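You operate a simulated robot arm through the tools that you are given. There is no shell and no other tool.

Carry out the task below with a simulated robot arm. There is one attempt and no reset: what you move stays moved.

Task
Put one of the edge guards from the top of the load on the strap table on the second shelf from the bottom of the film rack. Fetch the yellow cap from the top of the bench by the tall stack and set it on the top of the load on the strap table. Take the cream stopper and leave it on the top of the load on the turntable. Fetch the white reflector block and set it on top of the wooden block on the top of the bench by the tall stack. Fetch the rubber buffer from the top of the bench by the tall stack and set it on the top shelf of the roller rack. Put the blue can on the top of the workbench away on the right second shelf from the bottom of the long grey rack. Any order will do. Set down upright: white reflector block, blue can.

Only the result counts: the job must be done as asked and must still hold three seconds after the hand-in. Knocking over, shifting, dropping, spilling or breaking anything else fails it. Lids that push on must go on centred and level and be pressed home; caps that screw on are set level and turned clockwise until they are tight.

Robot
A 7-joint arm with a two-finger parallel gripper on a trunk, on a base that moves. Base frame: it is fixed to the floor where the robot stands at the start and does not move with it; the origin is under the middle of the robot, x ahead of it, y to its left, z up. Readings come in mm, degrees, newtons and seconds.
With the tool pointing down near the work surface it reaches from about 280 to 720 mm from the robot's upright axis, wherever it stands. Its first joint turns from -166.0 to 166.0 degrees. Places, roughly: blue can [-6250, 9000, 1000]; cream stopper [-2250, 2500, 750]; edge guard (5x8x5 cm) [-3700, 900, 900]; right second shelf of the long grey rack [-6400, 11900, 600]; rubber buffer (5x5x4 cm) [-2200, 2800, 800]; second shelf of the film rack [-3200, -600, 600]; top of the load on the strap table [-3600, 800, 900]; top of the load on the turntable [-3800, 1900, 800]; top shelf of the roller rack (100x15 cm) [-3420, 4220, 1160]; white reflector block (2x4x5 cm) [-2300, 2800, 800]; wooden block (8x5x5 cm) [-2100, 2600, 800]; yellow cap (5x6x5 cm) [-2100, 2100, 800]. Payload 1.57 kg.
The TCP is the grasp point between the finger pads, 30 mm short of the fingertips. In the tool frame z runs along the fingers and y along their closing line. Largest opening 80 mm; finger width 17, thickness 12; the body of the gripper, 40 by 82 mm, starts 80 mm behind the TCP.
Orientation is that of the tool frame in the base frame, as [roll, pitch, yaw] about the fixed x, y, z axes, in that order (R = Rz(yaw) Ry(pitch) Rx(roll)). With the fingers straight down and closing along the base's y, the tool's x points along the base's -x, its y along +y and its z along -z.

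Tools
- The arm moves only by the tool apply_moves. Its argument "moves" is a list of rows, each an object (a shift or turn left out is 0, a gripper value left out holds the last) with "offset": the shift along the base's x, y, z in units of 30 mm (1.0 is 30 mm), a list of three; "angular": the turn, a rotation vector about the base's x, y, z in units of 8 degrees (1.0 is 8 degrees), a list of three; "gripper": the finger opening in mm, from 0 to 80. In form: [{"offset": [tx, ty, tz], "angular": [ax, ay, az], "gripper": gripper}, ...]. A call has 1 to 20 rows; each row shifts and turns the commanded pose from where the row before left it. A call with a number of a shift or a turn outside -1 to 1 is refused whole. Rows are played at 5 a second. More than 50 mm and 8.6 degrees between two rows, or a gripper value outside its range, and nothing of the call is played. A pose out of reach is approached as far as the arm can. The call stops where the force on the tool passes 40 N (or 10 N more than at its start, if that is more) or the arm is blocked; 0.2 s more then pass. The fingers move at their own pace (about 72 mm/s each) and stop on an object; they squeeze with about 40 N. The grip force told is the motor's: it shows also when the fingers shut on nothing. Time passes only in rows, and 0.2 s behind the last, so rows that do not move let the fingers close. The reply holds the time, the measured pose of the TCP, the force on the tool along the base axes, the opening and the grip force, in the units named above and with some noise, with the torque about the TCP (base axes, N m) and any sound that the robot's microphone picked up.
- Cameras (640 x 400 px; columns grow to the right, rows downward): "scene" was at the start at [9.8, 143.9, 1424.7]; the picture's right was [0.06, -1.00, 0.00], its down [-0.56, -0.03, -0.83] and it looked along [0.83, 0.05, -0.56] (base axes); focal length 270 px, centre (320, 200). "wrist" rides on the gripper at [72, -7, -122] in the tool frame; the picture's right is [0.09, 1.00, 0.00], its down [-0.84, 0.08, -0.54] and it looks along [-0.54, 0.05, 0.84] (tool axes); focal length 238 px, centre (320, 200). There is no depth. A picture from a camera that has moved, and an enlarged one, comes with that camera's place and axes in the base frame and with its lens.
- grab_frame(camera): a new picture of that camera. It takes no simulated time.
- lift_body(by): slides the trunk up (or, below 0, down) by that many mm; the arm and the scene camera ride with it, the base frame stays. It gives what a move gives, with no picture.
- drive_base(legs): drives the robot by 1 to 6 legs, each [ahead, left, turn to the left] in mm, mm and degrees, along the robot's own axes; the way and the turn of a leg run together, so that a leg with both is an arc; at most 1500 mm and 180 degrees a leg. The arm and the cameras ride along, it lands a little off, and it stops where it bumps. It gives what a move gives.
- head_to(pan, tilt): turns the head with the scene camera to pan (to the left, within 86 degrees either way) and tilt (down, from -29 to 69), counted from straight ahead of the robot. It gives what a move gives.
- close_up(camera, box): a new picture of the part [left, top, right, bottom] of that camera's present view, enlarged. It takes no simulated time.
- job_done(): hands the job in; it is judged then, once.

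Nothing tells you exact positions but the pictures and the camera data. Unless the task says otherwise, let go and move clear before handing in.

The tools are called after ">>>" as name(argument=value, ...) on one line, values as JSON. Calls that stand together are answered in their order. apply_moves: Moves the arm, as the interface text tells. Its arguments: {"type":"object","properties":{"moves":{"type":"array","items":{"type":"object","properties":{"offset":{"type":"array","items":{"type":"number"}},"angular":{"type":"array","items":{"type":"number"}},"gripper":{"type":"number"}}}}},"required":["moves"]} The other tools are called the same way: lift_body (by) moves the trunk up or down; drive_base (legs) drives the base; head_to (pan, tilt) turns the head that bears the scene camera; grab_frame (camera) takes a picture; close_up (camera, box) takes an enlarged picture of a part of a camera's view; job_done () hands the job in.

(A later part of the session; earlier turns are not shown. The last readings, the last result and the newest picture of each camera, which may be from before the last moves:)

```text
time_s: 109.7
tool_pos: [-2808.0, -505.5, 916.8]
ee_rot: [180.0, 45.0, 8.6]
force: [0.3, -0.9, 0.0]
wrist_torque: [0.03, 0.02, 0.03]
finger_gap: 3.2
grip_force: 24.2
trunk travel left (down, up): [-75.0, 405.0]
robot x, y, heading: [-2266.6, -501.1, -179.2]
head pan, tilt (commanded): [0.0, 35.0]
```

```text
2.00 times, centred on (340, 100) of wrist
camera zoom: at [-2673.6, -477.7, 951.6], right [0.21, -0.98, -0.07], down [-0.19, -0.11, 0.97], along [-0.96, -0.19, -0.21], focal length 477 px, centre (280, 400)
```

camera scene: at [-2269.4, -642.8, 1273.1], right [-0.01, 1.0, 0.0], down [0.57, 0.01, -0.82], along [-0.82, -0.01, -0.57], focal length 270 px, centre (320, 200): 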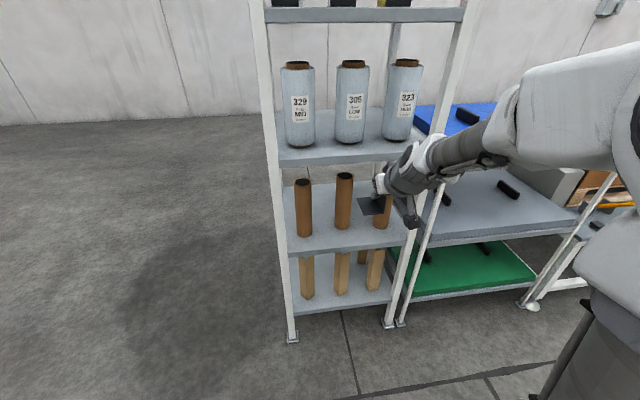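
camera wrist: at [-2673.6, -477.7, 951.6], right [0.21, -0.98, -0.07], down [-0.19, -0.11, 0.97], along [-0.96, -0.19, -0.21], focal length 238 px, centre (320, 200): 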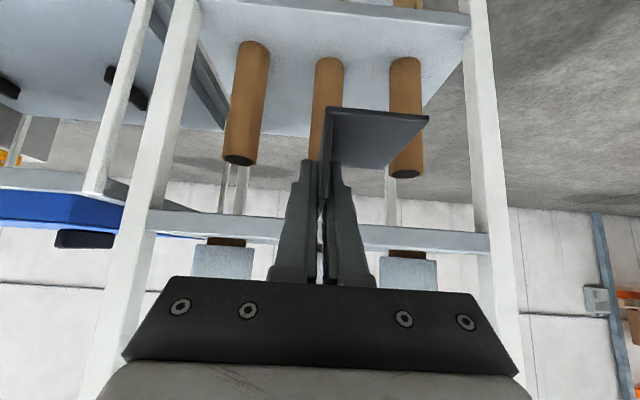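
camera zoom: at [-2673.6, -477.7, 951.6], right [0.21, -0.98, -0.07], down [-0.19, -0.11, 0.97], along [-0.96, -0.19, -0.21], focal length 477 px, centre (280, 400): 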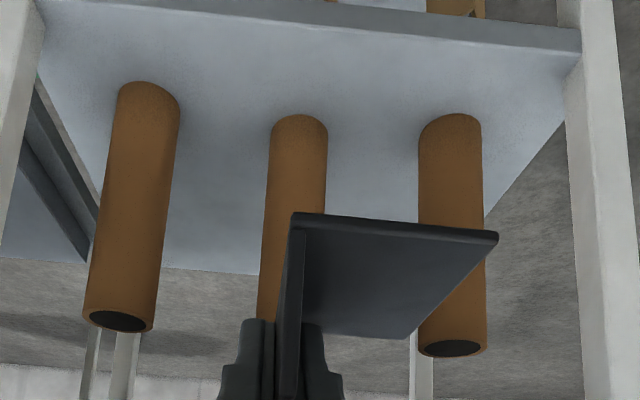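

The second shelf's top is at z≈570, with free space in front of the middle and right tubes. I'll lower the trunk and arm, then roll forward with the guard above the shelf level.

>>> lift_body(by=-75)

>>> apply_moves(moves=[{"offset": [0, 0.2, -1]}, {"offset": [0, 0.3, -1]}, {"offset": [0, 0.3, -1]}, {"offset": [0, 0.3, -1]}, {"offset": [0, 0.3, -1]}, {"offset": [0, 0, -1]}, {}])

>>> drive_base(legs=[[150, 0, -0.8]])

>>> grab_frame(camera="scene")

>>> grab_frame(camera="wrist")

```text
time_s: 110.8
tool_pos: [-2808.5, -505.7, 840.9]
ee_rot: [-180.0, 45.0, 8.5]
force: [-1.1, -0.8, -0.1]
wrist_torque: [0.02, 0.02, 0.0]
finger_gap: 3.0
grip_force: 24.3
trunk travel left (down, up): [0.0, 480.0]
robot x, y, heading: [-2260.0, -501.9, -179.2]
head pan, tilt (commanded): [0.0, 35.0]
```

```text
time_s: 112.4
tool_pos: [-2806.9, -463.3, 661.6]
ee_rot: [-180.0, 44.9, 8.5]
force: [0.4, -0.8, -0.5]
wrist_torque: [-0.01, 0.03, 0.01]
finger_gap: 3.0
grip_force: 24.5
trunk travel left (down, up): [0.0, 480.0]
robot x, y, heading: [-2261.6, -507.5, -179.2]
head pan, tilt (commanded): [0.0, 35.0]
```

```text
time_s: 114.0
tool_pos: [-2952.7, -457.2, 661.5]
ee_rot: [-179.9, 45.0, 7.7]
force: [-0.6, -0.1, 0.9]
wrist_torque: [0.01, -0.01, 0.02]
finger_gap: 3.1
grip_force: 24.4
trunk travel left (down, up): [0.0, 480.0]
robot x, y, heading: [-2413.4, -505.7, 180.0]
head pan, tilt (commanded): [0.0, 35.0]
```

```text
taken
camera scene: at [-2418.7, -643.5, 1198.1], right [0.0, 1.0, 0.0], down [0.57, 0.0, -0.82], along [-0.82, 0.0, -0.57], focal length 270 px, centre (320, 200)
```

scene: 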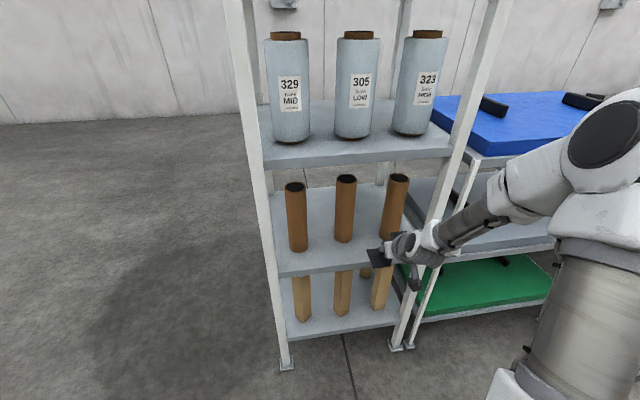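

```text
taken
camera wrist: at [-2819.0, -431.2, 696.8], right [0.2, -0.98, -0.07], down [-0.2, -0.11, 0.97], along [-0.96, -0.18, -0.21], focal length 238 px, centre (320, 200)
```

wrist: 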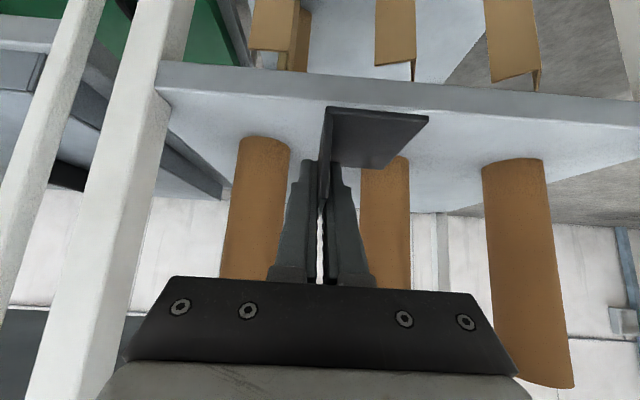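

>>> apply_moves(moves=[{"offset": [-0.97, -0.11, 0]}, {"offset": [-0.97, -0.11, 0]}, {"offset": [-0.96, -0.11, 0]}, {}, {"offset": [0, 0, -0.7]}, {"offset": [0, 0, -0.5]}, {}])

>>> close_up(camera="scene", box=[260, 160, 460, 285])

>>> grab_frame(camera="wrist")

```text
time_s: 115.6
tool_pos: [-3041.1, -467.8, 626.2]
ee_rot: [-180.0, 45.0, 7.8]
force: [-0.7, 0.3, 0.0]
wrist_torque: [-0.03, 0.02, 0.0]
finger_gap: 3.2
grip_force: 23.4
trunk travel left (down, up): [0.0, 480.0]
robot x, y, heading: [-2412.2, -507.5, 179.8]
head pan, tilt (commanded): [0.0, 35.0]
```

```text
3.20 times, centred on (360, 222) of scene
camera zoom: at [-2418.7, -643.5, 1198.1], right [0.0, 1.0, 0.0], down [0.57, 0.0, -0.82], along [-0.82, 0.0, -0.57], focal length 865 px, centre (192, 128)
```

zoom: 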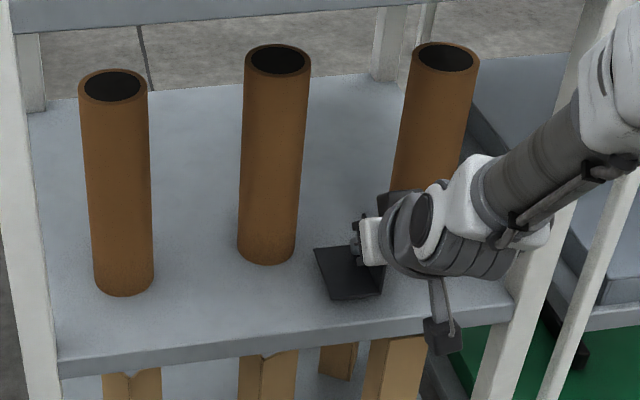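

```text
taken
camera wrist: at [-2907.0, -441.9, 661.2], right [0.2, -0.98, -0.07], down [-0.2, -0.11, 0.97], along [-0.96, -0.18, -0.21], focal length 238 px, centre (320, 200)
```

wrist: 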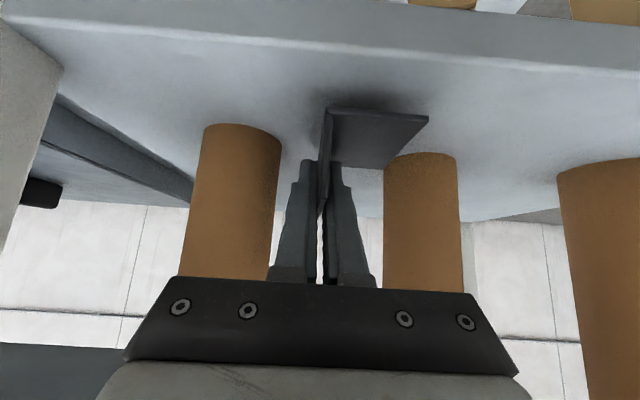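

>>> apply_moves(moves=[{"offset": [0, 0, -0.3]}, {"offset": [0, 0, -0.13]}, {"offset": [0, 0, -0.07]}, {}])

>>> apply_moves(moves=[{"offset": [0, 0, -0.07]}, {"offset": [0, 0, -0.07]}, {}])

>>> grab_frame(camera="wrist")

```text
time_s: 116.6
tool_pos: [-3041.7, -467.7, 611.7]
ee_rot: [-179.9, 45.1, 7.8]
force: [0.4, 0.3, 3.5]
wrist_torque: [-0.03, -0.22, 0.01]
finger_gap: 3.3
grip_force: 24.9
trunk travel left (down, up): [0.0, 480.0]
robot x, y, heading: [-2411.8, -499.7, 179.8]
head pan, tilt (commanded): [0.0, 35.0]
```

```text
time_s: 117.4
tool_pos: [-3041.9, -467.7, 609.7]
ee_rot: [-179.8, 45.5, 7.8]
force: [2.9, -1.3, 26.4]
wrist_torque: [-0.14, -0.05, 0.05]
finger_gap: 3.2
grip_force: 24.1
trunk travel left (down, up): [0.0, 480.0]
robot x, y, heading: [-2412.6, -499.5, 180.1]
head pan, tilt (commanded): [0.0, 35.0]
```

```text
taken
camera wrist: at [-2906.8, -442.1, 644.5], right [0.2, -0.98, -0.07], down [-0.19, -0.11, 0.98], along [-0.96, -0.18, -0.2], focal length 238 px, centre (320, 200)
```

wrist: 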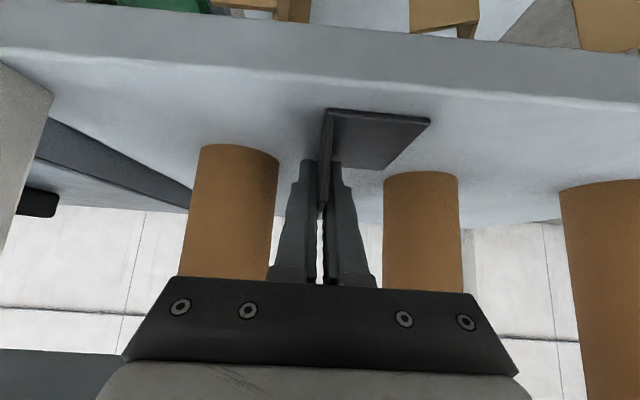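

Contact with the shelf is made. I relieve the push slightly, open the fingers a little and withdraw.

>>> apply_moves(moves=[{"offset": [0, 0, 0.06]}, {"gripper": 26}, {}, {}])

>>> grab_frame(camera="wrist")

```text
time_s: 118.4
tool_pos: [-3041.4, -466.7, 609.6]
ee_rot: [-179.8, 45.3, 7.8]
force: [0.0, 8.2, 22.9]
wrist_torque: [-0.14, 0.35, -0.13]
finger_gap: 19.5
grip_force: 0.1
trunk travel left (down, up): [0.0, 480.0]
robot x, y, heading: [-2410.3, -501.4, 179.9]
head pan, tilt (commanded): [0.0, 35.0]
```

```text
taken
camera wrist: at [-2906.0, -441.4, 644.7], right [0.2, -0.98, -0.07], down [-0.19, -0.11, 0.98], along [-0.96, -0.18, -0.21], focal length 238 px, centre (320, 200)
```

wrist: 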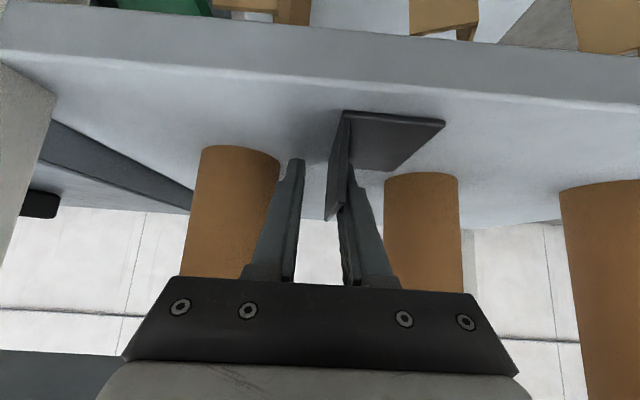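

>>> apply_moves(moves=[{"offset": [0, 0, 0.15], "gripper": 20}, {}])

>>> grab_frame(camera="wrist")

```text
time_s: 119.0
tool_pos: [-3038.6, -469.5, 609.7]
ee_rot: [-179.9, 44.7, 7.8]
force: [-0.5, 0.9, 5.3]
wrist_torque: [-0.04, 0.11, 0.05]
finger_gap: 19.3
grip_force: 0.0
trunk travel left (down, up): [0.0, 480.0]
robot x, y, heading: [-2413.0, -504.7, 179.8]
head pan, tilt (commanded): [0.0, 35.0]
```

```text
taken
camera wrist: at [-2904.8, -442.5, 646.6], right [0.2, -0.98, -0.06], down [-0.2, -0.1, 0.97], along [-0.96, -0.18, -0.22], focal length 238 px, centre (320, 200)
```

wrist: 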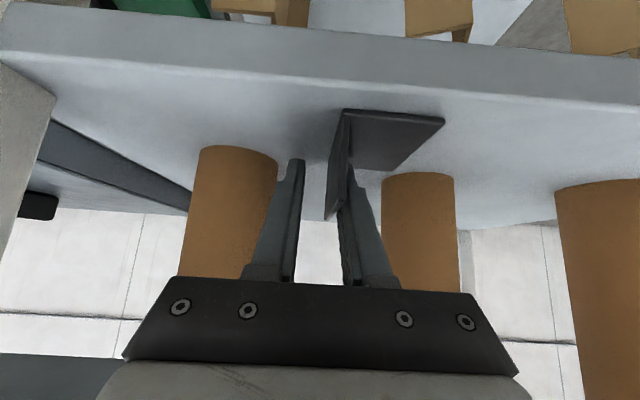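

>>> apply_moves(moves=[{"offset": [0, 0, 0.2]}, {"offset": [0, 0, 0.2]}, {}])

>>> grab_frame(camera="wrist")

>>> close_up(camera="scene", box=[260, 160, 460, 285])

```text
time_s: 119.8
tool_pos: [-3041.1, -466.8, 623.9]
ee_rot: [180.0, 44.8, 7.8]
force: [0.1, -0.4, 0.8]
wrist_torque: [-0.05, -0.02, -0.04]
finger_gap: 20.2
grip_force: 0.0
trunk travel left (down, up): [0.0, 480.0]
robot x, y, heading: [-2409.8, -505.6, 179.9]
head pan, tilt (commanded): [0.0, 35.0]
```

```text
taken
camera wrist: at [-2906.0, -441.5, 659.7], right [0.2, -0.98, -0.06], down [-0.2, -0.1, 0.97], along [-0.96, -0.18, -0.21], focal length 238 px, centre (320, 200)
```

wrist: 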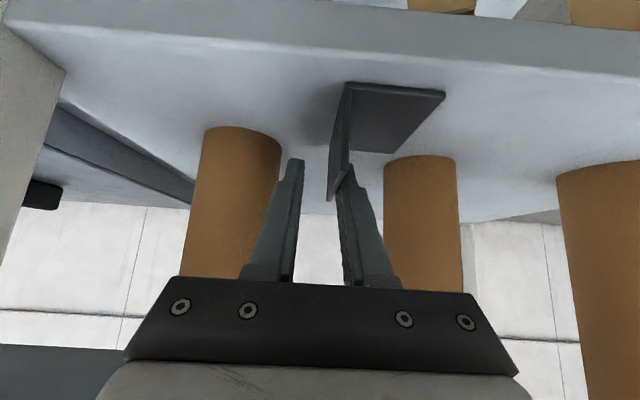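

```text
3.20 times, centred on (360, 222) of scene
camera zoom: at [-2418.7, -643.5, 1198.0], right [0.0, 1.0, 0.0], down [0.57, 0.0, -0.82], along [-0.82, 0.0, -0.57], focal length 865 px, centre (192, 128)
```

zoom: 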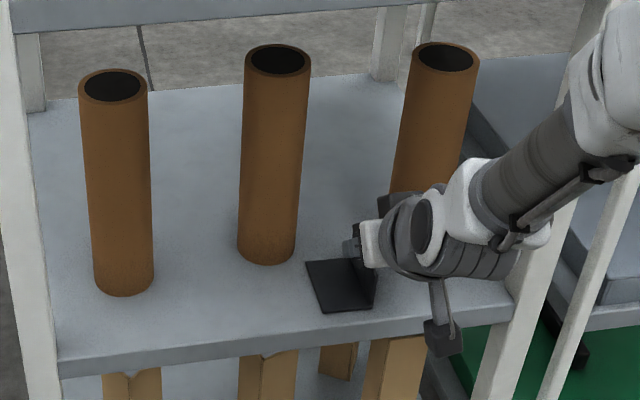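

>>> apply_moves(moves=[{"offset": [0, -0.17, 0.1]}, {"offset": [0, 0, 0.5]}, {"offset": [0, 0, 0.8]}, {"offset": [0.5, 0, 0.3]}, {"offset": [1, 0.1, 0]}, {"offset": [1, 0.1, 0]}, {"offset": [1, 0, 0]}, {"offset": [1, 0, 0]}])

>>> grab_frame(camera="wrist")

>>> close_up(camera="scene", box=[260, 160, 460, 285])

```text
time_s: 121.6
tool_pos: [-2904.9, -465.4, 674.4]
ee_rot: [-180.0, 45.0, 7.7]
force: [-0.3, -0.1, -0.1]
wrist_torque: [0.01, -0.03, 0.03]
finger_gap: 20.0
grip_force: 0.2
trunk travel left (down, up): [0.0, 480.0]
robot x, y, heading: [-2413.3, -502.0, 179.9]
head pan, tilt (commanded): [0.0, 35.0]
```

```text
taken
camera wrist: at [-2769.8, -439.9, 710.1], right [0.2, -0.98, -0.07], down [-0.2, -0.1, 0.97], along [-0.96, -0.18, -0.21], focal length 238 px, centre (320, 200)
```

wrist: 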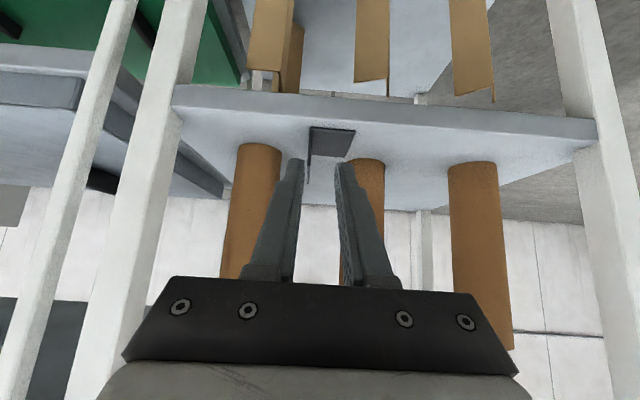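

```text
3.20 times, centred on (360, 222) of scene
camera zoom: at [-2418.8, -643.4, 1198.0], right [0.0, 1.0, 0.0], down [0.57, 0.0, -0.82], along [-0.82, 0.0, -0.57], focal length 865 px, centre (192, 128)
```

zoom: 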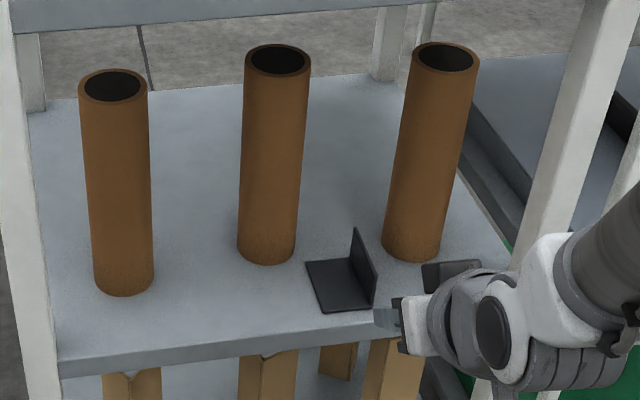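

The edge guard now stands on the second shelf, clear of the tubes. Next I back away, straighten the tool, raise the trunk, and go to the bench.

>>> drive_base(legs=[[-200, 0, 0]])

>>> apply_moves(moves=[{"offset": [0.8, 0, 1], "angular": [0.125, -0.93, 0]}, {"offset": [0.8, 0, 1], "angular": [0.125, -0.93, 0]}, {"offset": [0.8, 0, 1], "angular": [0.125, -0.93, 0]}, {"offset": [0.8, 0, 1], "angular": [0.125, -0.93, 0]}, {"offset": [0.8, 0, 1], "angular": [0.125, -0.93, 0]}, {"offset": [0.6, 0, 1], "angular": [0.125, -0.93, 0]}, {"offset": [0, 0, 0], "angular": [0, 0, -0.96], "gripper": 70}, {}])

>>> lift_body(by=280)

>>> drive_base(legs=[[0, -450, 0], [0, 0, -90], [1250, 0, 0]])

>>> head_to(pan=-15, tilt=35)

>>> grab_frame(camera="scene")

```text
time_s: 123.5
tool_pos: [-2707.1, -466.1, 675.1]
ee_rot: [180.0, 44.9, 7.9]
force: [0.4, -0.6, -0.4]
wrist_torque: [-0.01, -0.01, -0.01]
finger_gap: 20.0
grip_force: 0.1
trunk travel left (down, up): [0.0, 480.0]
robot x, y, heading: [-2215.0, -505.5, -179.9]
head pan, tilt (commanded): [0.0, 35.0]
```

```text
time_s: 125.3
tool_pos: [-2569.1, -466.5, 854.3]
ee_rot: [179.8, 0.0, 0.1]
force: [0.5, 0.7, 0.5]
wrist_torque: [-0.04, -0.02, -0.04]
finger_gap: 70.2
grip_force: 0.0
trunk travel left (down, up): [0.0, 480.0]
robot x, y, heading: [-2213.5, -502.4, -179.9]
head pan, tilt (commanded): [0.0, 35.0]
```

```text
time_s: 128.1
tool_pos: [-2569.0, -466.6, 1133.9]
ee_rot: [179.9, -0.1, 0.1]
force: [0.0, -0.3, -0.1]
wrist_torque: [0.01, 0.02, -0.02]
finger_gap: 70.1
grip_force: 0.0
trunk travel left (down, up): [-280.0, 200.0]
robot x, y, heading: [-2212.2, -503.0, -180.0]
head pan, tilt (commanded): [0.0, 35.0]
```

```text
time_s: 145.2
tool_pos: [-2139.7, 1559.6, 1134.1]
ee_rot: [179.8, -0.2, -91.4]
force: [-0.6, 0.3, -0.5]
wrist_torque: [0.01, -0.03, -0.02]
finger_gap: 69.9
grip_force: 0.0
trunk travel left (down, up): [-280.0, 200.0]
robot x, y, heading: [-2184.3, 1209.0, 88.1]
head pan, tilt (commanded): [0.0, 35.0]
```

```text
time_s: 146.0
tool_pos: [-2139.0, 1559.2, 1134.4]
ee_rot: [179.8, -0.1, -91.5]
force: [0.0, 0.7, 0.8]
wrist_torque: [0.02, -0.03, -0.01]
finger_gap: 70.3
grip_force: 0.1
trunk travel left (down, up): [-280.0, 200.0]
robot x, y, heading: [-2189.0, 1205.5, 88.2]
head pan, tilt (commanded): [-15.0, 35.0]
```

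```text
taken
camera scene: at [-2302.2, 1212.4, 1478.1], right [0.96, -0.29, 0.0], down [-0.16, -0.55, -0.82], along [0.23, 0.79, -0.57], focal length 270 px, centre (320, 200)
```

scene: 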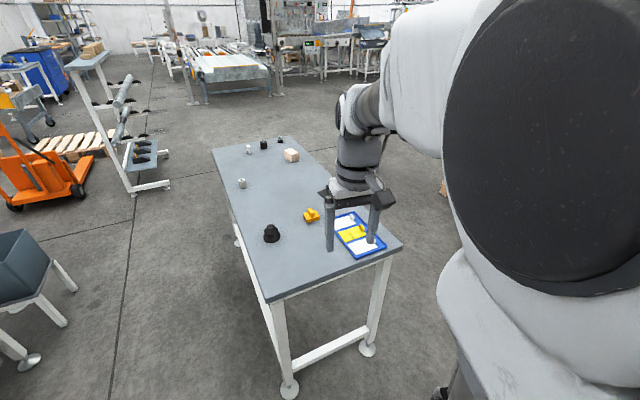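

>>> close_up(camera="scene", box=[200, 120, 400, 270])

>>> close_up(camera="scene", box=[210, 125, 330, 200])

>>> close_up(camera="scene", box=[0, 0, 320, 200])

```text
2.67 times, centred on (300, 195) of scene
camera zoom: at [-2302.2, 1212.4, 1478.1], right [0.96, -0.29, 0.0], down [-0.16, -0.55, -0.82], along [0.23, 0.79, -0.57], focal length 721 px, centre (373, 213)
```

zoom: 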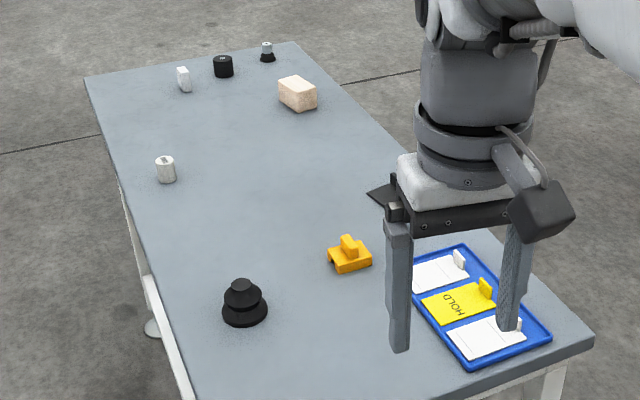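

```text
5.33 times, centred on (270, 162) of scene
camera zoom: at [-2302.2, 1212.4, 1478.1], right [0.96, -0.29, 0.0], down [-0.16, -0.55, -0.82], along [0.23, 0.79, -0.57], focal length 1442 px, centre (587, 400)
```

zoom: 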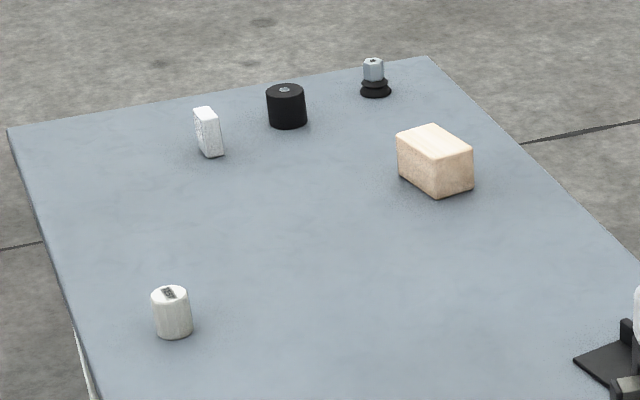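

```text
2.00 times, centred on (160, 100) of scene
camera zoom: at [-2302.2, 1212.4, 1478.1], right [0.96, -0.29, 0.0], down [-0.16, -0.55, -0.82], along [0.23, 0.79, -0.57], focal length 541 px, centre (640, 400)
```

zoom: 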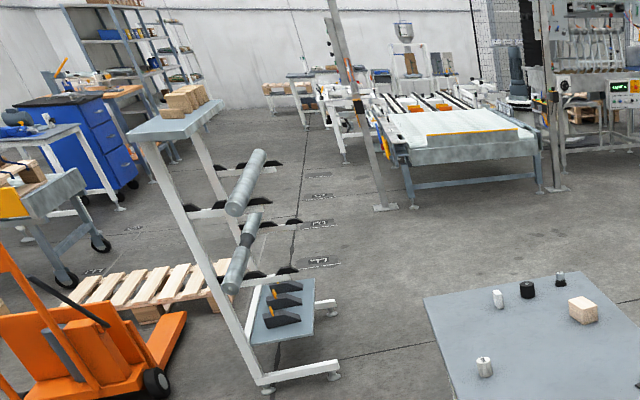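

The bench carries, from near to far: document tray, yellow cap, black knob, cream stopper, wooden block, white reflector, black rubber buffer and a suction cup. The bench's +x side gives the best reach, so I drive round to that side.

>>> drive_base(legs=[[0, -600, 0], [480, -150, 0], [1060, 0, 0], [0, 0, 92]])

>>> head_to(pan=0, tilt=35)

>>> grab_frame(camera="scene")

```text
time_s: 150.3
tool_pos: [-1597.4, 1544.4, 1133.5]
ee_rot: [179.7, -0.1, -91.2]
force: [-0.8, 0.7, 0.2]
wrist_torque: [0.01, 0.01, 0.01]
finger_gap: 70.1
grip_force: 0.1
trunk travel left (down, up): [-280.0, 200.0]
robot x, y, heading: [-1642.9, 1188.8, 88.5]
head pan, tilt (commanded): [-15.0, 35.0]
stopped in leg 1: the robot was blocked; the commanded pose is now the measured one
```

```text
time_s: 151.1
tool_pos: [-1598.2, 1544.4, 1134.4]
ee_rot: [179.7, -0.1, -91.3]
force: [0.6, -0.7, 0.5]
wrist_torque: [0.0, -0.01, 0.0]
finger_gap: 70.2
grip_force: 0.1
trunk travel left (down, up): [-280.0, 200.0]
robot x, y, heading: [-1640.8, 1190.3, 88.8]
head pan, tilt (commanded): [0.0, 35.0]
```

```text
taken
camera scene: at [-1780.6, 1199.8, 1478.1], right [1.0, -0.03, 0.0], down [-0.02, -0.57, -0.82], along [0.03, 0.82, -0.57], focal length 270 px, centre (320, 200)
```

scene: 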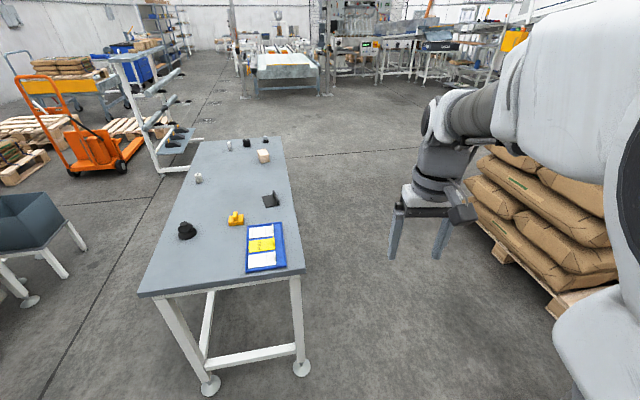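

>>> head_to(pan=-70, tilt=55)

>>> grab_frame(camera="scene")

>>> head_to(pan=-86, tilt=35)

>>> grab_frame(camera="scene")

```text
time_s: 152.5
tool_pos: [-1598.6, 1544.2, 1131.9]
ee_rot: [179.4, -0.2, -91.2]
force: [-0.7, 0.5, 0.8]
wrist_torque: [0.04, 0.0, -0.03]
finger_gap: 70.0
grip_force: 0.1
trunk travel left (down, up): [-280.0, 200.0]
robot x, y, heading: [-1641.8, 1189.2, 88.9]
head pan, tilt (commanded): [-70.0, 55.0]
```

```text
taken
camera scene: at [-1717.2, 1146.4, 1453.1], right [0.46, -0.89, 0.0], down [-0.7, -0.37, -0.61], along [0.54, 0.28, -0.79], focal length 270 px, centre (320, 200)
```

scene: 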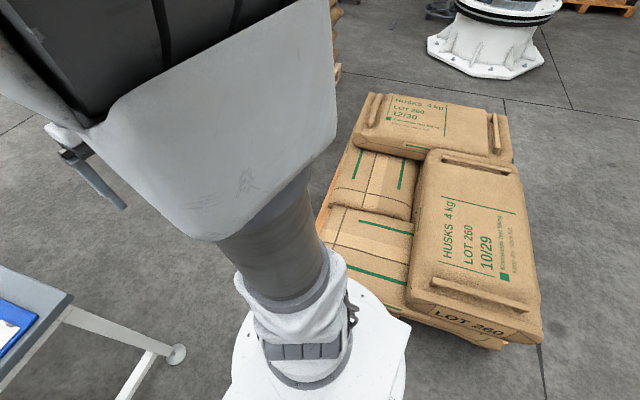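

```text
time_s: 153.3
tool_pos: [-1599.4, 1543.6, 1132.5]
ee_rot: [179.4, -0.3, -91.2]
force: [-0.5, -1.2, -0.3]
wrist_torque: [0.01, -0.01, -0.01]
finger_gap: 69.9
grip_force: 0.1
trunk travel left (down, up): [-280.0, 200.0]
robot x, y, heading: [-1642.9, 1187.9, 88.8]
head pan, tilt (commanded): [-85.9, 35.0]
```

```text
taken
camera scene: at [-1698.1, 1133.5, 1478.3], right [0.25, -0.97, 0.0], down [-0.55, -0.14, -0.82], along [0.8, 0.2, -0.57], focal length 270 px, centre (320, 200)
```

scene: 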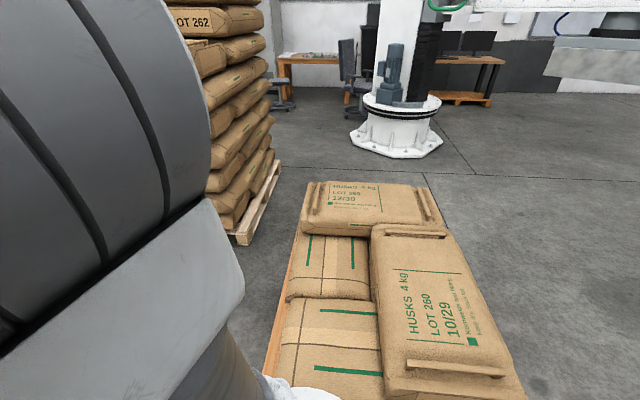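

The robot keeps about 340 mm clearance, so the gap between sacks and bench is too narrow. I'll work the bench from its -x side (and later its far end): back to the corridor and up to the yellow cap.

>>> drive_base(legs=[[0, 1090, 0], [870, 0, 0], [0, 0, -88]])

>>> head_to(pan=0, tilt=35)

>>> grab_frame(camera="scene")

>>> grab_frame(camera="wrist")

```text
time_s: 172.5
tool_pos: [-2349.9, 2055.1, 1130.7]
ee_rot: [179.0, -0.5, 179.3]
force: [-0.3, -0.4, -0.3]
wrist_torque: [-0.07, 0.0, 0.02]
finger_gap: 70.2
grip_force: 0.0
trunk travel left (down, up): [-280.0, 200.0]
robot x, y, heading: [-2703.6, 2098.5, -0.8]
head pan, tilt (commanded): [-85.9, 35.0]
```

```text
time_s: 174.1
tool_pos: [-2350.7, 2055.2, 1131.8]
ee_rot: [179.1, -0.5, 179.3]
force: [0.5, -1.1, -0.1]
wrist_torque: [0.02, 0.0, -0.02]
finger_gap: 70.0
grip_force: 0.1
trunk travel left (down, up): [-280.0, 200.0]
robot x, y, heading: [-2705.2, 2093.6, -0.8]
head pan, tilt (commanded): [0.0, 35.0]
```

```text
taken
camera scene: at [-2693.3, 2235.3, 1478.1], right [-0.01, -1.0, 0.0], down [-0.57, 0.01, -0.82], along [0.82, -0.01, -0.57], focal length 270 px, centre (320, 200)
```

scene: 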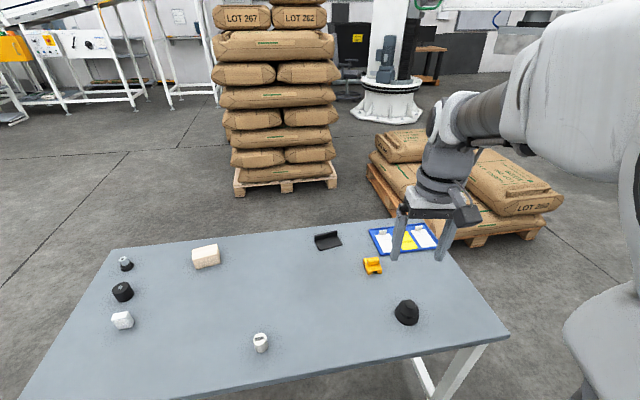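

```text
taken
camera wrist: at [-2420.4, 2047.7, 1253.3], right [-0.08, 1.0, 0.02], down [0.84, 0.06, 0.54], along [0.53, 0.06, -0.84], focal length 238 px, centre (320, 200)
```

wrist: 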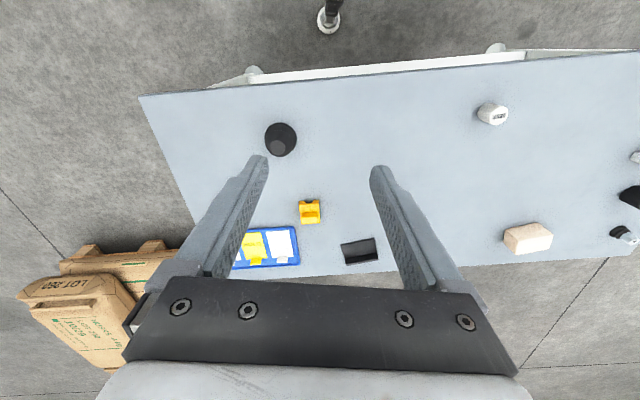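

>>> close_up(camera="scene", box=[310, 220, 438, 300])

>>> close_up(camera="wrist", box=[260, 180, 360, 243])

>>> close_up(camera="scene", box=[90, 230, 290, 355])

```text
5.00 times, centred on (374, 260) of scene
camera zoom: at [-2693.3, 2235.3, 1478.1], right [-0.01, -1.0, 0.0], down [-0.57, 0.01, -0.82], along [0.82, -0.01, -0.57], focal length 1352 px, centre (50, -100)
```

zoom: 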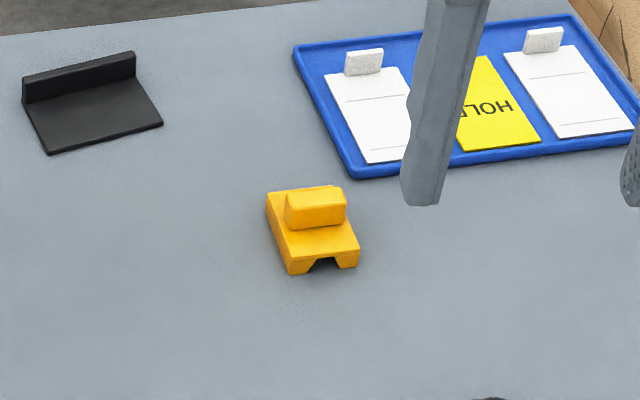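

```text
6.35 times, centred on (310, 212) of wrist
camera zoom: at [-2420.4, 2047.7, 1253.3], right [-0.08, 1.0, 0.02], down [0.84, 0.06, 0.54], along [0.53, 0.06, -0.84], focal length 1513 px, centre (384, 127)
```

zoom: 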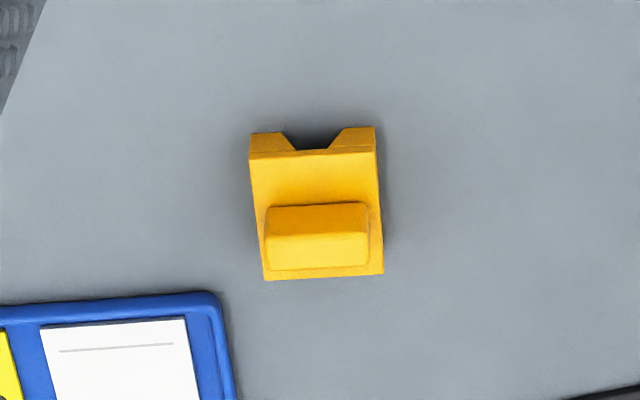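

```text
3.20 times, centred on (190, 292) of scene
camera zoom: at [-2693.3, 2235.3, 1478.1], right [-0.01, -1.0, 0.0], down [-0.57, 0.01, -0.82], along [0.82, -0.01, -0.57], focal length 865 px, centre (736, -96)
```

zoom: 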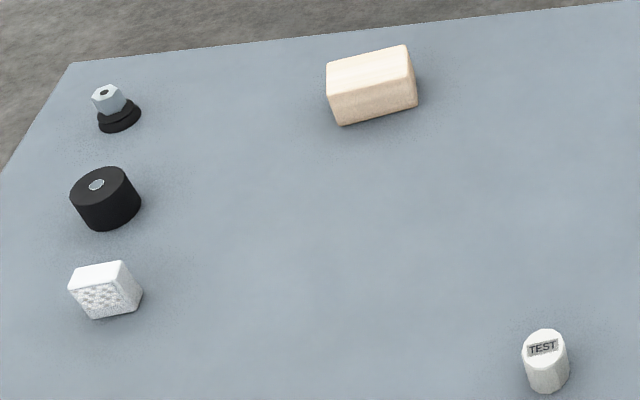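

The yellow cap is a small block with a groove below and a grip ridge, its sides 46 mm apart and turned about 7°. I move above it with the tool aligned.

>>> apply_moves(moves=[{"offset": [1, 0, 0], "angular": [-0.125, -0.06, 0.25], "gripper": 76}, {"offset": [1, 0, 0], "angular": [0, 0, 0.25]}, {"offset": [1, 0, -0.3], "angular": [0, 0, 0.25]}, {"offset": [1, 0, -0.5], "angular": [0, 0, 0.25]}, {"offset": [1, 0, -0.8]}, {"offset": [1, 0, -1]}, {"offset": [1, 0, -1]}, {"offset": [1, 0, -1]}, {"offset": [0.3, 0.1, -1]}, {}])

>>> grab_frame(camera="wrist")

>>> close_up(camera="scene", box=[310, 200, 470, 300])

```text
time_s: 176.3
tool_pos: [-2099.7, 2057.6, 962.6]
ee_rot: [-179.8, 0.0, -172.7]
force: [0.5, 0.1, 0.4]
wrist_torque: [0.01, -0.01, -0.01]
finger_gap: 75.8
grip_force: 0.0
trunk travel left (down, up): [-280.0, 200.0]
robot x, y, heading: [-2704.3, 2096.1, -0.7]
head pan, tilt (commanded): [0.0, 35.0]
```

```text
taken
camera wrist: at [-2170.9, 2043.4, 1084.9], right [-0.22, 0.98, 0.0], down [0.82, 0.18, 0.54], along [0.53, 0.12, -0.84], focal length 238 px, centre (320, 200)
```

wrist: 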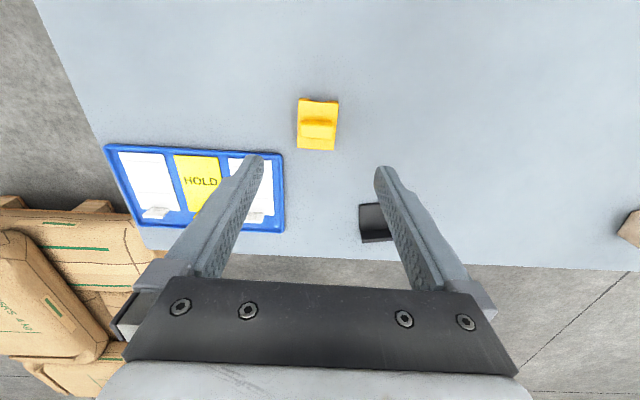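

```text
4.00 times, centred on (390, 250) of scene
camera zoom: at [-2693.2, 2235.4, 1478.1], right [-0.01, -1.0, 0.0], down [-0.57, 0.01, -0.82], along [0.82, -0.01, -0.57], focal length 1082 px, centre (40, 0)
```

zoom: 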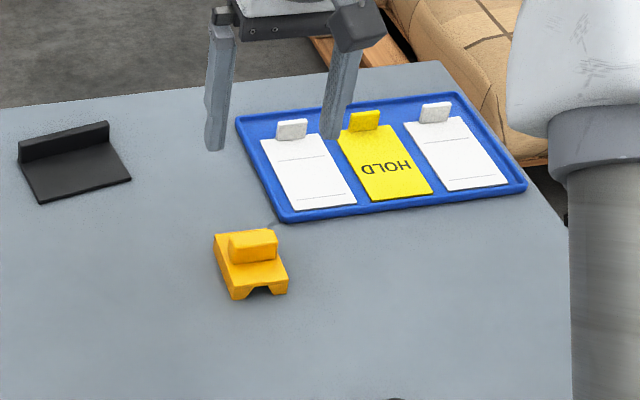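

>>> apply_moves(moves=[{"offset": [0, 0, -1]}, {"offset": [0, 0, -1]}, {"offset": [0, 0, -1]}, {"offset": [0, 0, -1]}, {"offset": [0, 0, -0.6]}, {}])

>>> grab_frame(camera="wrist")

>>> close_up(camera="scene", box=[310, 200, 470, 300])

```text
time_s: 177.7
tool_pos: [-2101.5, 2057.1, 825.3]
ee_rot: [-179.9, 0.0, -172.6]
force: [-0.3, 0.2, 0.4]
wrist_torque: [-0.01, -0.02, 0.02]
finger_gap: 76.0
grip_force: 0.0
trunk travel left (down, up): [-280.0, 200.0]
robot x, y, heading: [-2705.1, 2095.6, -0.7]
head pan, tilt (commanded): [0.0, 35.0]
```

```text
taken
camera wrist: at [-2171.2, 2042.2, 946.8], right [-0.22, 0.98, 0.0], down [0.82, 0.18, 0.54], along [0.53, 0.12, -0.84], focal length 238 px, centre (320, 200)
```

wrist: 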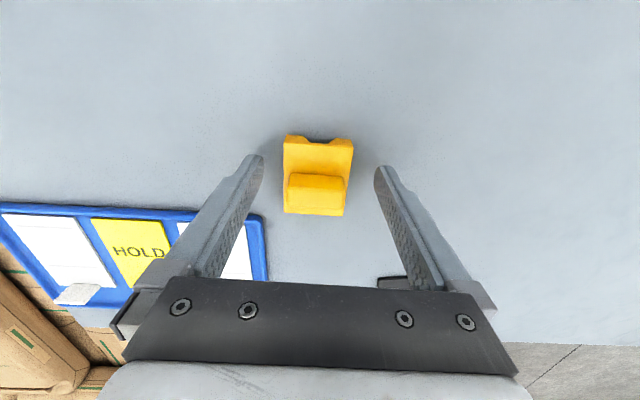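

```text
4.00 times, centred on (390, 250) of scene
camera zoom: at [-2693.3, 2235.3, 1478.1], right [-0.01, -1.0, 0.0], down [-0.57, 0.01, -0.82], along [0.82, -0.01, -0.57], focal length 1082 px, centre (40, 0)
```

zoom: 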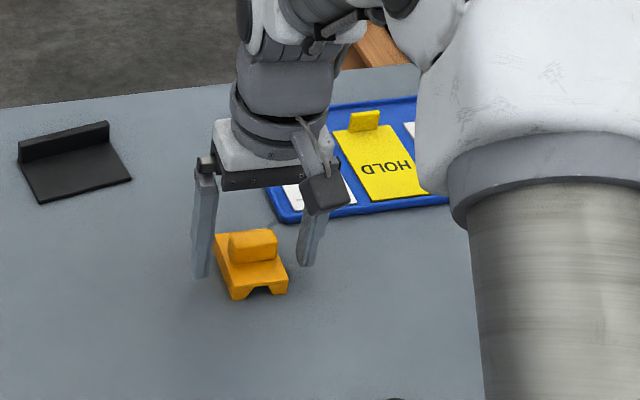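

>>> apply_moves(moves=[{"offset": [0, 0, -0.25]}, {"offset": [0, 0, -0.1]}, {}])

>>> apply_moves(moves=[{"offset": [0, 0, -0.1]}, {"offset": [0, 0, -0.1]}, {}])

>>> close_up(camera="scene", box=[340, 230, 420, 280])

```text
time_s: 178.5
tool_pos: [-2100.8, 2057.5, 814.7]
ee_rot: [-179.9, 0.0, -172.7]
force: [0.4, 0.4, 0.4]
wrist_torque: [0.05, 0.02, 0.0]
finger_gap: 76.1
grip_force: 0.1
trunk travel left (down, up): [-280.0, 200.0]
robot x, y, heading: [-2707.6, 2096.7, -1.0]
head pan, tilt (commanded): [0.0, 35.0]
```

```text
time_s: 179.3
tool_pos: [-2099.9, 2057.6, 810.8]
ee_rot: [-179.8, 0.1, -172.8]
force: [-4.8, 0.2, 13.4]
wrist_torque: [0.58, 0.33, 0.19]
finger_gap: 76.4
grip_force: 0.5
trunk travel left (down, up): [-280.0, 200.0]
robot x, y, heading: [-2705.5, 2093.7, -0.9]
head pan, tilt (commanded): [0.0, 35.0]
```

```text
8.00 times, centred on (380, 255) of scene
camera zoom: at [-2694.8, 2235.3, 1478.3], right [-0.01, -1.0, 0.0], down [-0.57, 0.01, -0.82], along [0.82, -0.01, -0.57], focal length 2163 px, centre (-160, -240)
```

zoom: 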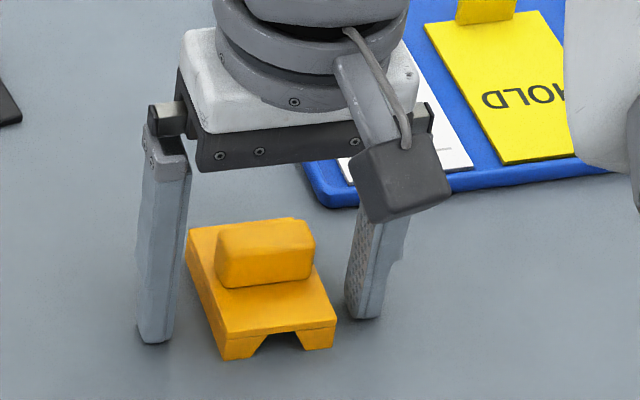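

Fingertips touched the table lightly (bench top ≈ z 781). I lift 4 mm and close on the cap.

>>> apply_moves(moves=[{"offset": [0, 0, 0.17]}, {"gripper": 0}, {}, {}, {}])

>>> apply_moves(moves=[{"offset": [0, 0, 0.3]}, {"offset": [0, 0, 1]}, {"offset": [0, 0, 1]}, {"offset": [0, 0, 1]}, {"offset": [0, 0, 1]}, {"offset": [0, 0, 1]}, {"offset": [0, 0, 1]}, {"offset": [0, 0, 1]}])

>>> grab_frame(camera="wrist")

>>> grab_frame(camera="scene")

```text
time_s: 180.5
tool_pos: [-2099.4, 2057.4, 815.4]
ee_rot: [-179.9, 0.0, -172.7]
force: [0.3, -0.8, 0.0]
wrist_torque: [0.02, 0.0, 0.0]
finger_gap: 45.1
grip_force: 39.8
trunk travel left (down, up): [-280.0, 200.0]
robot x, y, heading: [-2704.7, 2097.1, -0.6]
head pan, tilt (commanded): [0.0, 35.0]
```

```text
time_s: 182.3
tool_pos: [-2100.9, 2056.7, 1031.9]
ee_rot: [-180.0, 0.0, -172.6]
force: [0.8, 0.0, -0.8]
wrist_torque: [0.03, 0.02, -0.03]
finger_gap: 45.3
grip_force: 39.4
trunk travel left (down, up): [-280.0, 200.0]
robot x, y, heading: [-2704.3, 2096.3, -0.8]
head pan, tilt (commanded): [0.0, 35.0]
```

```text
taken
camera wrist: at [-2171.9, 2042.3, 1154.3], right [-0.22, 0.98, 0.0], down [0.82, 0.18, 0.54], along [0.53, 0.12, -0.84], focal length 238 px, centre (320, 200)
```

wrist: 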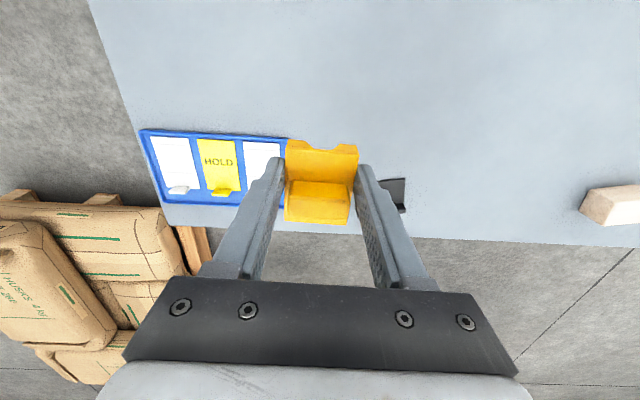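

```text
taken
camera scene: at [-2693.2, 2235.3, 1478.0], right [-0.01, -1.0, 0.0], down [-0.57, 0.01, -0.82], along [0.82, -0.01, -0.57], focal length 270 px, centre (320, 200)
```

scene: 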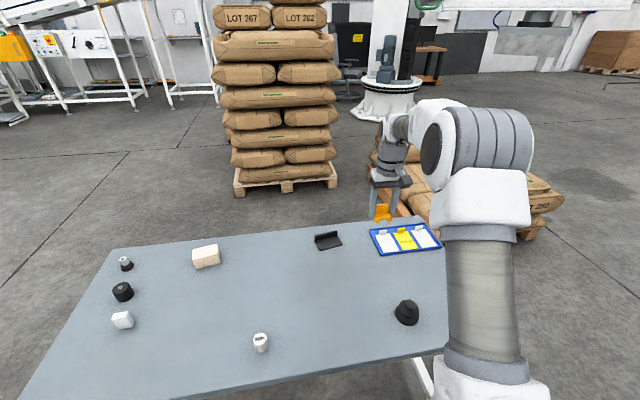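

The yellow cap is held (45 mm). I retract the arm and carry it over to the strap table load.

>>> apply_moves(moves=[{"offset": [-1, 0, 0.4]}, {"offset": [-1, 0, 0.4]}, {"offset": [-1, 0, 0.4]}, {"offset": [-1, 0, 0.4]}, {"offset": [-1, 0, 0.4]}, {"offset": [-1, 0, 0.4]}, {"offset": [-1, 0, 0.4]}, {"offset": [-1, 0, 0]}])

>>> drive_base(legs=[[-80, -1190, 0], [0, 0, -179]])

>>> grab_frame(camera="scene")

```text
time_s: 184.1
tool_pos: [-2339.8, 2056.5, 1117.8]
ee_rot: [-179.9, 0.0, -172.8]
force: [0.1, 0.8, -0.3]
wrist_torque: [0.0, 0.03, 0.02]
finger_gap: 45.0
grip_force: 39.8
trunk travel left (down, up): [-280.0, 200.0]
robot x, y, heading: [-2704.7, 2094.3, -1.1]
head pan, tilt (commanded): [0.0, 35.0]
```

```text
time_s: 203.0
tool_pos: [-3159.1, 931.5, 1118.4]
ee_rot: [-180.0, 0.1, 10.9]
force: [0.5, -0.3, -0.9]
wrist_torque: [0.0, 0.02, -0.01]
finger_gap: 45.1
grip_force: 39.6
trunk travel left (down, up): [-280.0, 200.0]
robot x, y, heading: [-2794.8, 914.6, -176.9]
head pan, tilt (commanded): [0.0, 35.0]
```

```text
taken
camera scene: at [-2791.4, 773.8, 1478.1], right [-0.05, 1.0, 0.0], down [0.57, 0.03, -0.82], along [-0.82, -0.04, -0.57], focal length 270 px, centre (320, 200)
```

scene: 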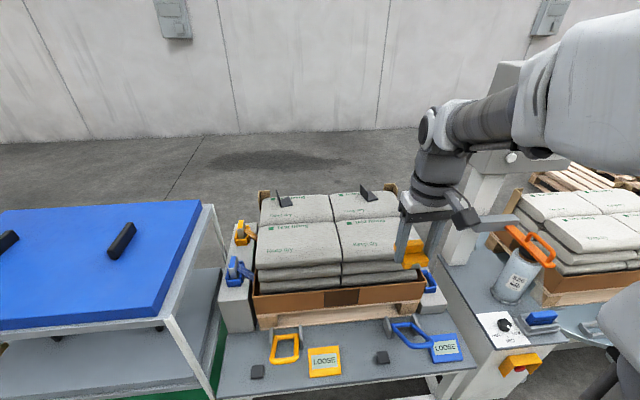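

>>> apply_moves(moves=[{"offset": [-1, -0.1, 0]}, {"offset": [-1, -0.1, 0]}, {"offset": [-1, -0.1, 0]}, {"offset": [-1, -0.1, -0.5]}, {"offset": [-1, -0.1, -0.5]}, {"offset": [-1, -0.1, -0.5]}, {"offset": [-1, -0.1, -0.7]}, {"offset": [-1, -0.1, -0.8]}, {"offset": [-1, -0.1, -0.8]}, {"offset": [-1, 0, -0.8]}, {"offset": [-0.7, 0, -0.8]}, {}])

>>> grab_frame(camera="wrist")

>>> close_up(camera="scene", box=[240, 150, 480, 300])

```text
time_s: 205.6
tool_pos: [-3478.3, 905.1, 957.1]
ee_rot: [-179.9, -0.1, 11.0]
force: [-0.2, 0.4, -0.5]
wrist_torque: [0.01, -0.01, -0.02]
finger_gap: 45.3
grip_force: 40.1
trunk travel left (down, up): [-280.0, 200.0]
robot x, y, heading: [-2789.6, 918.0, -177.0]
head pan, tilt (commanded): [0.0, 35.0]
```

```text
taken
camera wrist: at [-3410.1, 925.0, 1079.2], right [0.28, -0.96, 0.0], down [-0.81, -0.24, 0.54], along [-0.52, -0.15, -0.84], focal length 238 px, centre (320, 200)
```

wrist: 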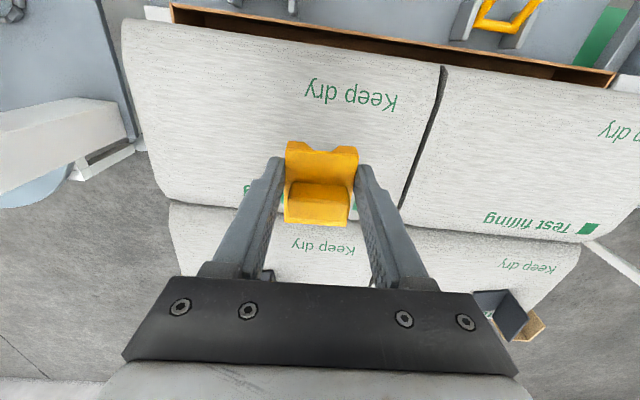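

```text
2.67 times, centred on (360, 225) of scene
camera zoom: at [-2791.6, 773.8, 1478.1], right [-0.05, 1.0, 0.0], down [0.57, 0.03, -0.82], along [-0.82, -0.04, -0.57], focal length 721 px, centre (213, 133)
```

zoom: 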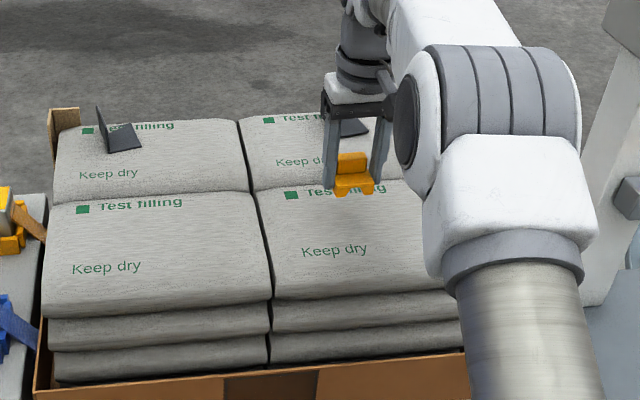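

>>> apply_moves(moves=[{"offset": [0, 0, -0.9]}, {"offset": [0, 0, -0.8]}, {"offset": [0, 0, -0.3]}, {}])

>>> apply_moves(moves=[{"offset": [0, 0, -0.1]}, {"offset": [0, 0, -0.05]}, {}])

```text
time_s: 206.6
tool_pos: [-3478.3, 906.1, 898.5]
ee_rot: [-179.9, 0.0, 11.0]
force: [-0.8, -0.8, -1.5]
wrist_torque: [-0.01, -0.03, 0.02]
finger_gap: 45.1
grip_force: 40.4
trunk travel left (down, up): [-280.0, 200.0]
robot x, y, heading: [-2793.4, 915.5, -177.0]
head pan, tilt (commanded): [0.0, 35.0]
```

```text
time_s: 207.4
tool_pos: [-3479.4, 905.6, 893.2]
ee_rot: [-179.9, 0.0, 11.1]
force: [-0.5, 0.3, -0.1]
wrist_torque: [-0.02, -0.05, -0.01]
finger_gap: 45.0
grip_force: 40.4
trunk travel left (down, up): [-280.0, 200.0]
robot x, y, heading: [-2790.6, 914.2, -177.3]
head pan, tilt (commanded): [0.0, 35.0]
```

>>> apply_moves(moves=[{"offset": [0, 0, -0.07]}, {"offset": [0, 0, -0.07]}, {}])

>>> apply_moves(moves=[{"offset": [0, 0, -0.05]}, {"offset": [0, 0, -0.05]}, {}])

```text
time_s: 208.2
tool_pos: [-3479.5, 905.3, 891.8]
ee_rot: [-179.8, 0.3, 11.0]
force: [4.3, 1.2, 19.3]
wrist_torque: [-0.21, -0.33, 0.07]
finger_gap: 45.0
grip_force: 39.5
trunk travel left (down, up): [-280.0, 200.0]
robot x, y, heading: [-2790.6, 916.7, -176.8]
head pan, tilt (commanded): [0.0, 35.0]
```

```text
time_s: 209.0
tool_pos: [-3479.4, 904.7, 890.5]
ee_rot: [-179.8, 0.6, 11.0]
force: [0.1, 0.5, 32.9]
wrist_torque: [-0.05, 0.01, 0.01]
finger_gap: 45.0
grip_force: 39.9
trunk travel left (down, up): [-280.0, 200.0]
robot x, y, heading: [-2794.2, 917.4, -176.9]
head pan, tilt (commanded): [0.0, 35.0]
```

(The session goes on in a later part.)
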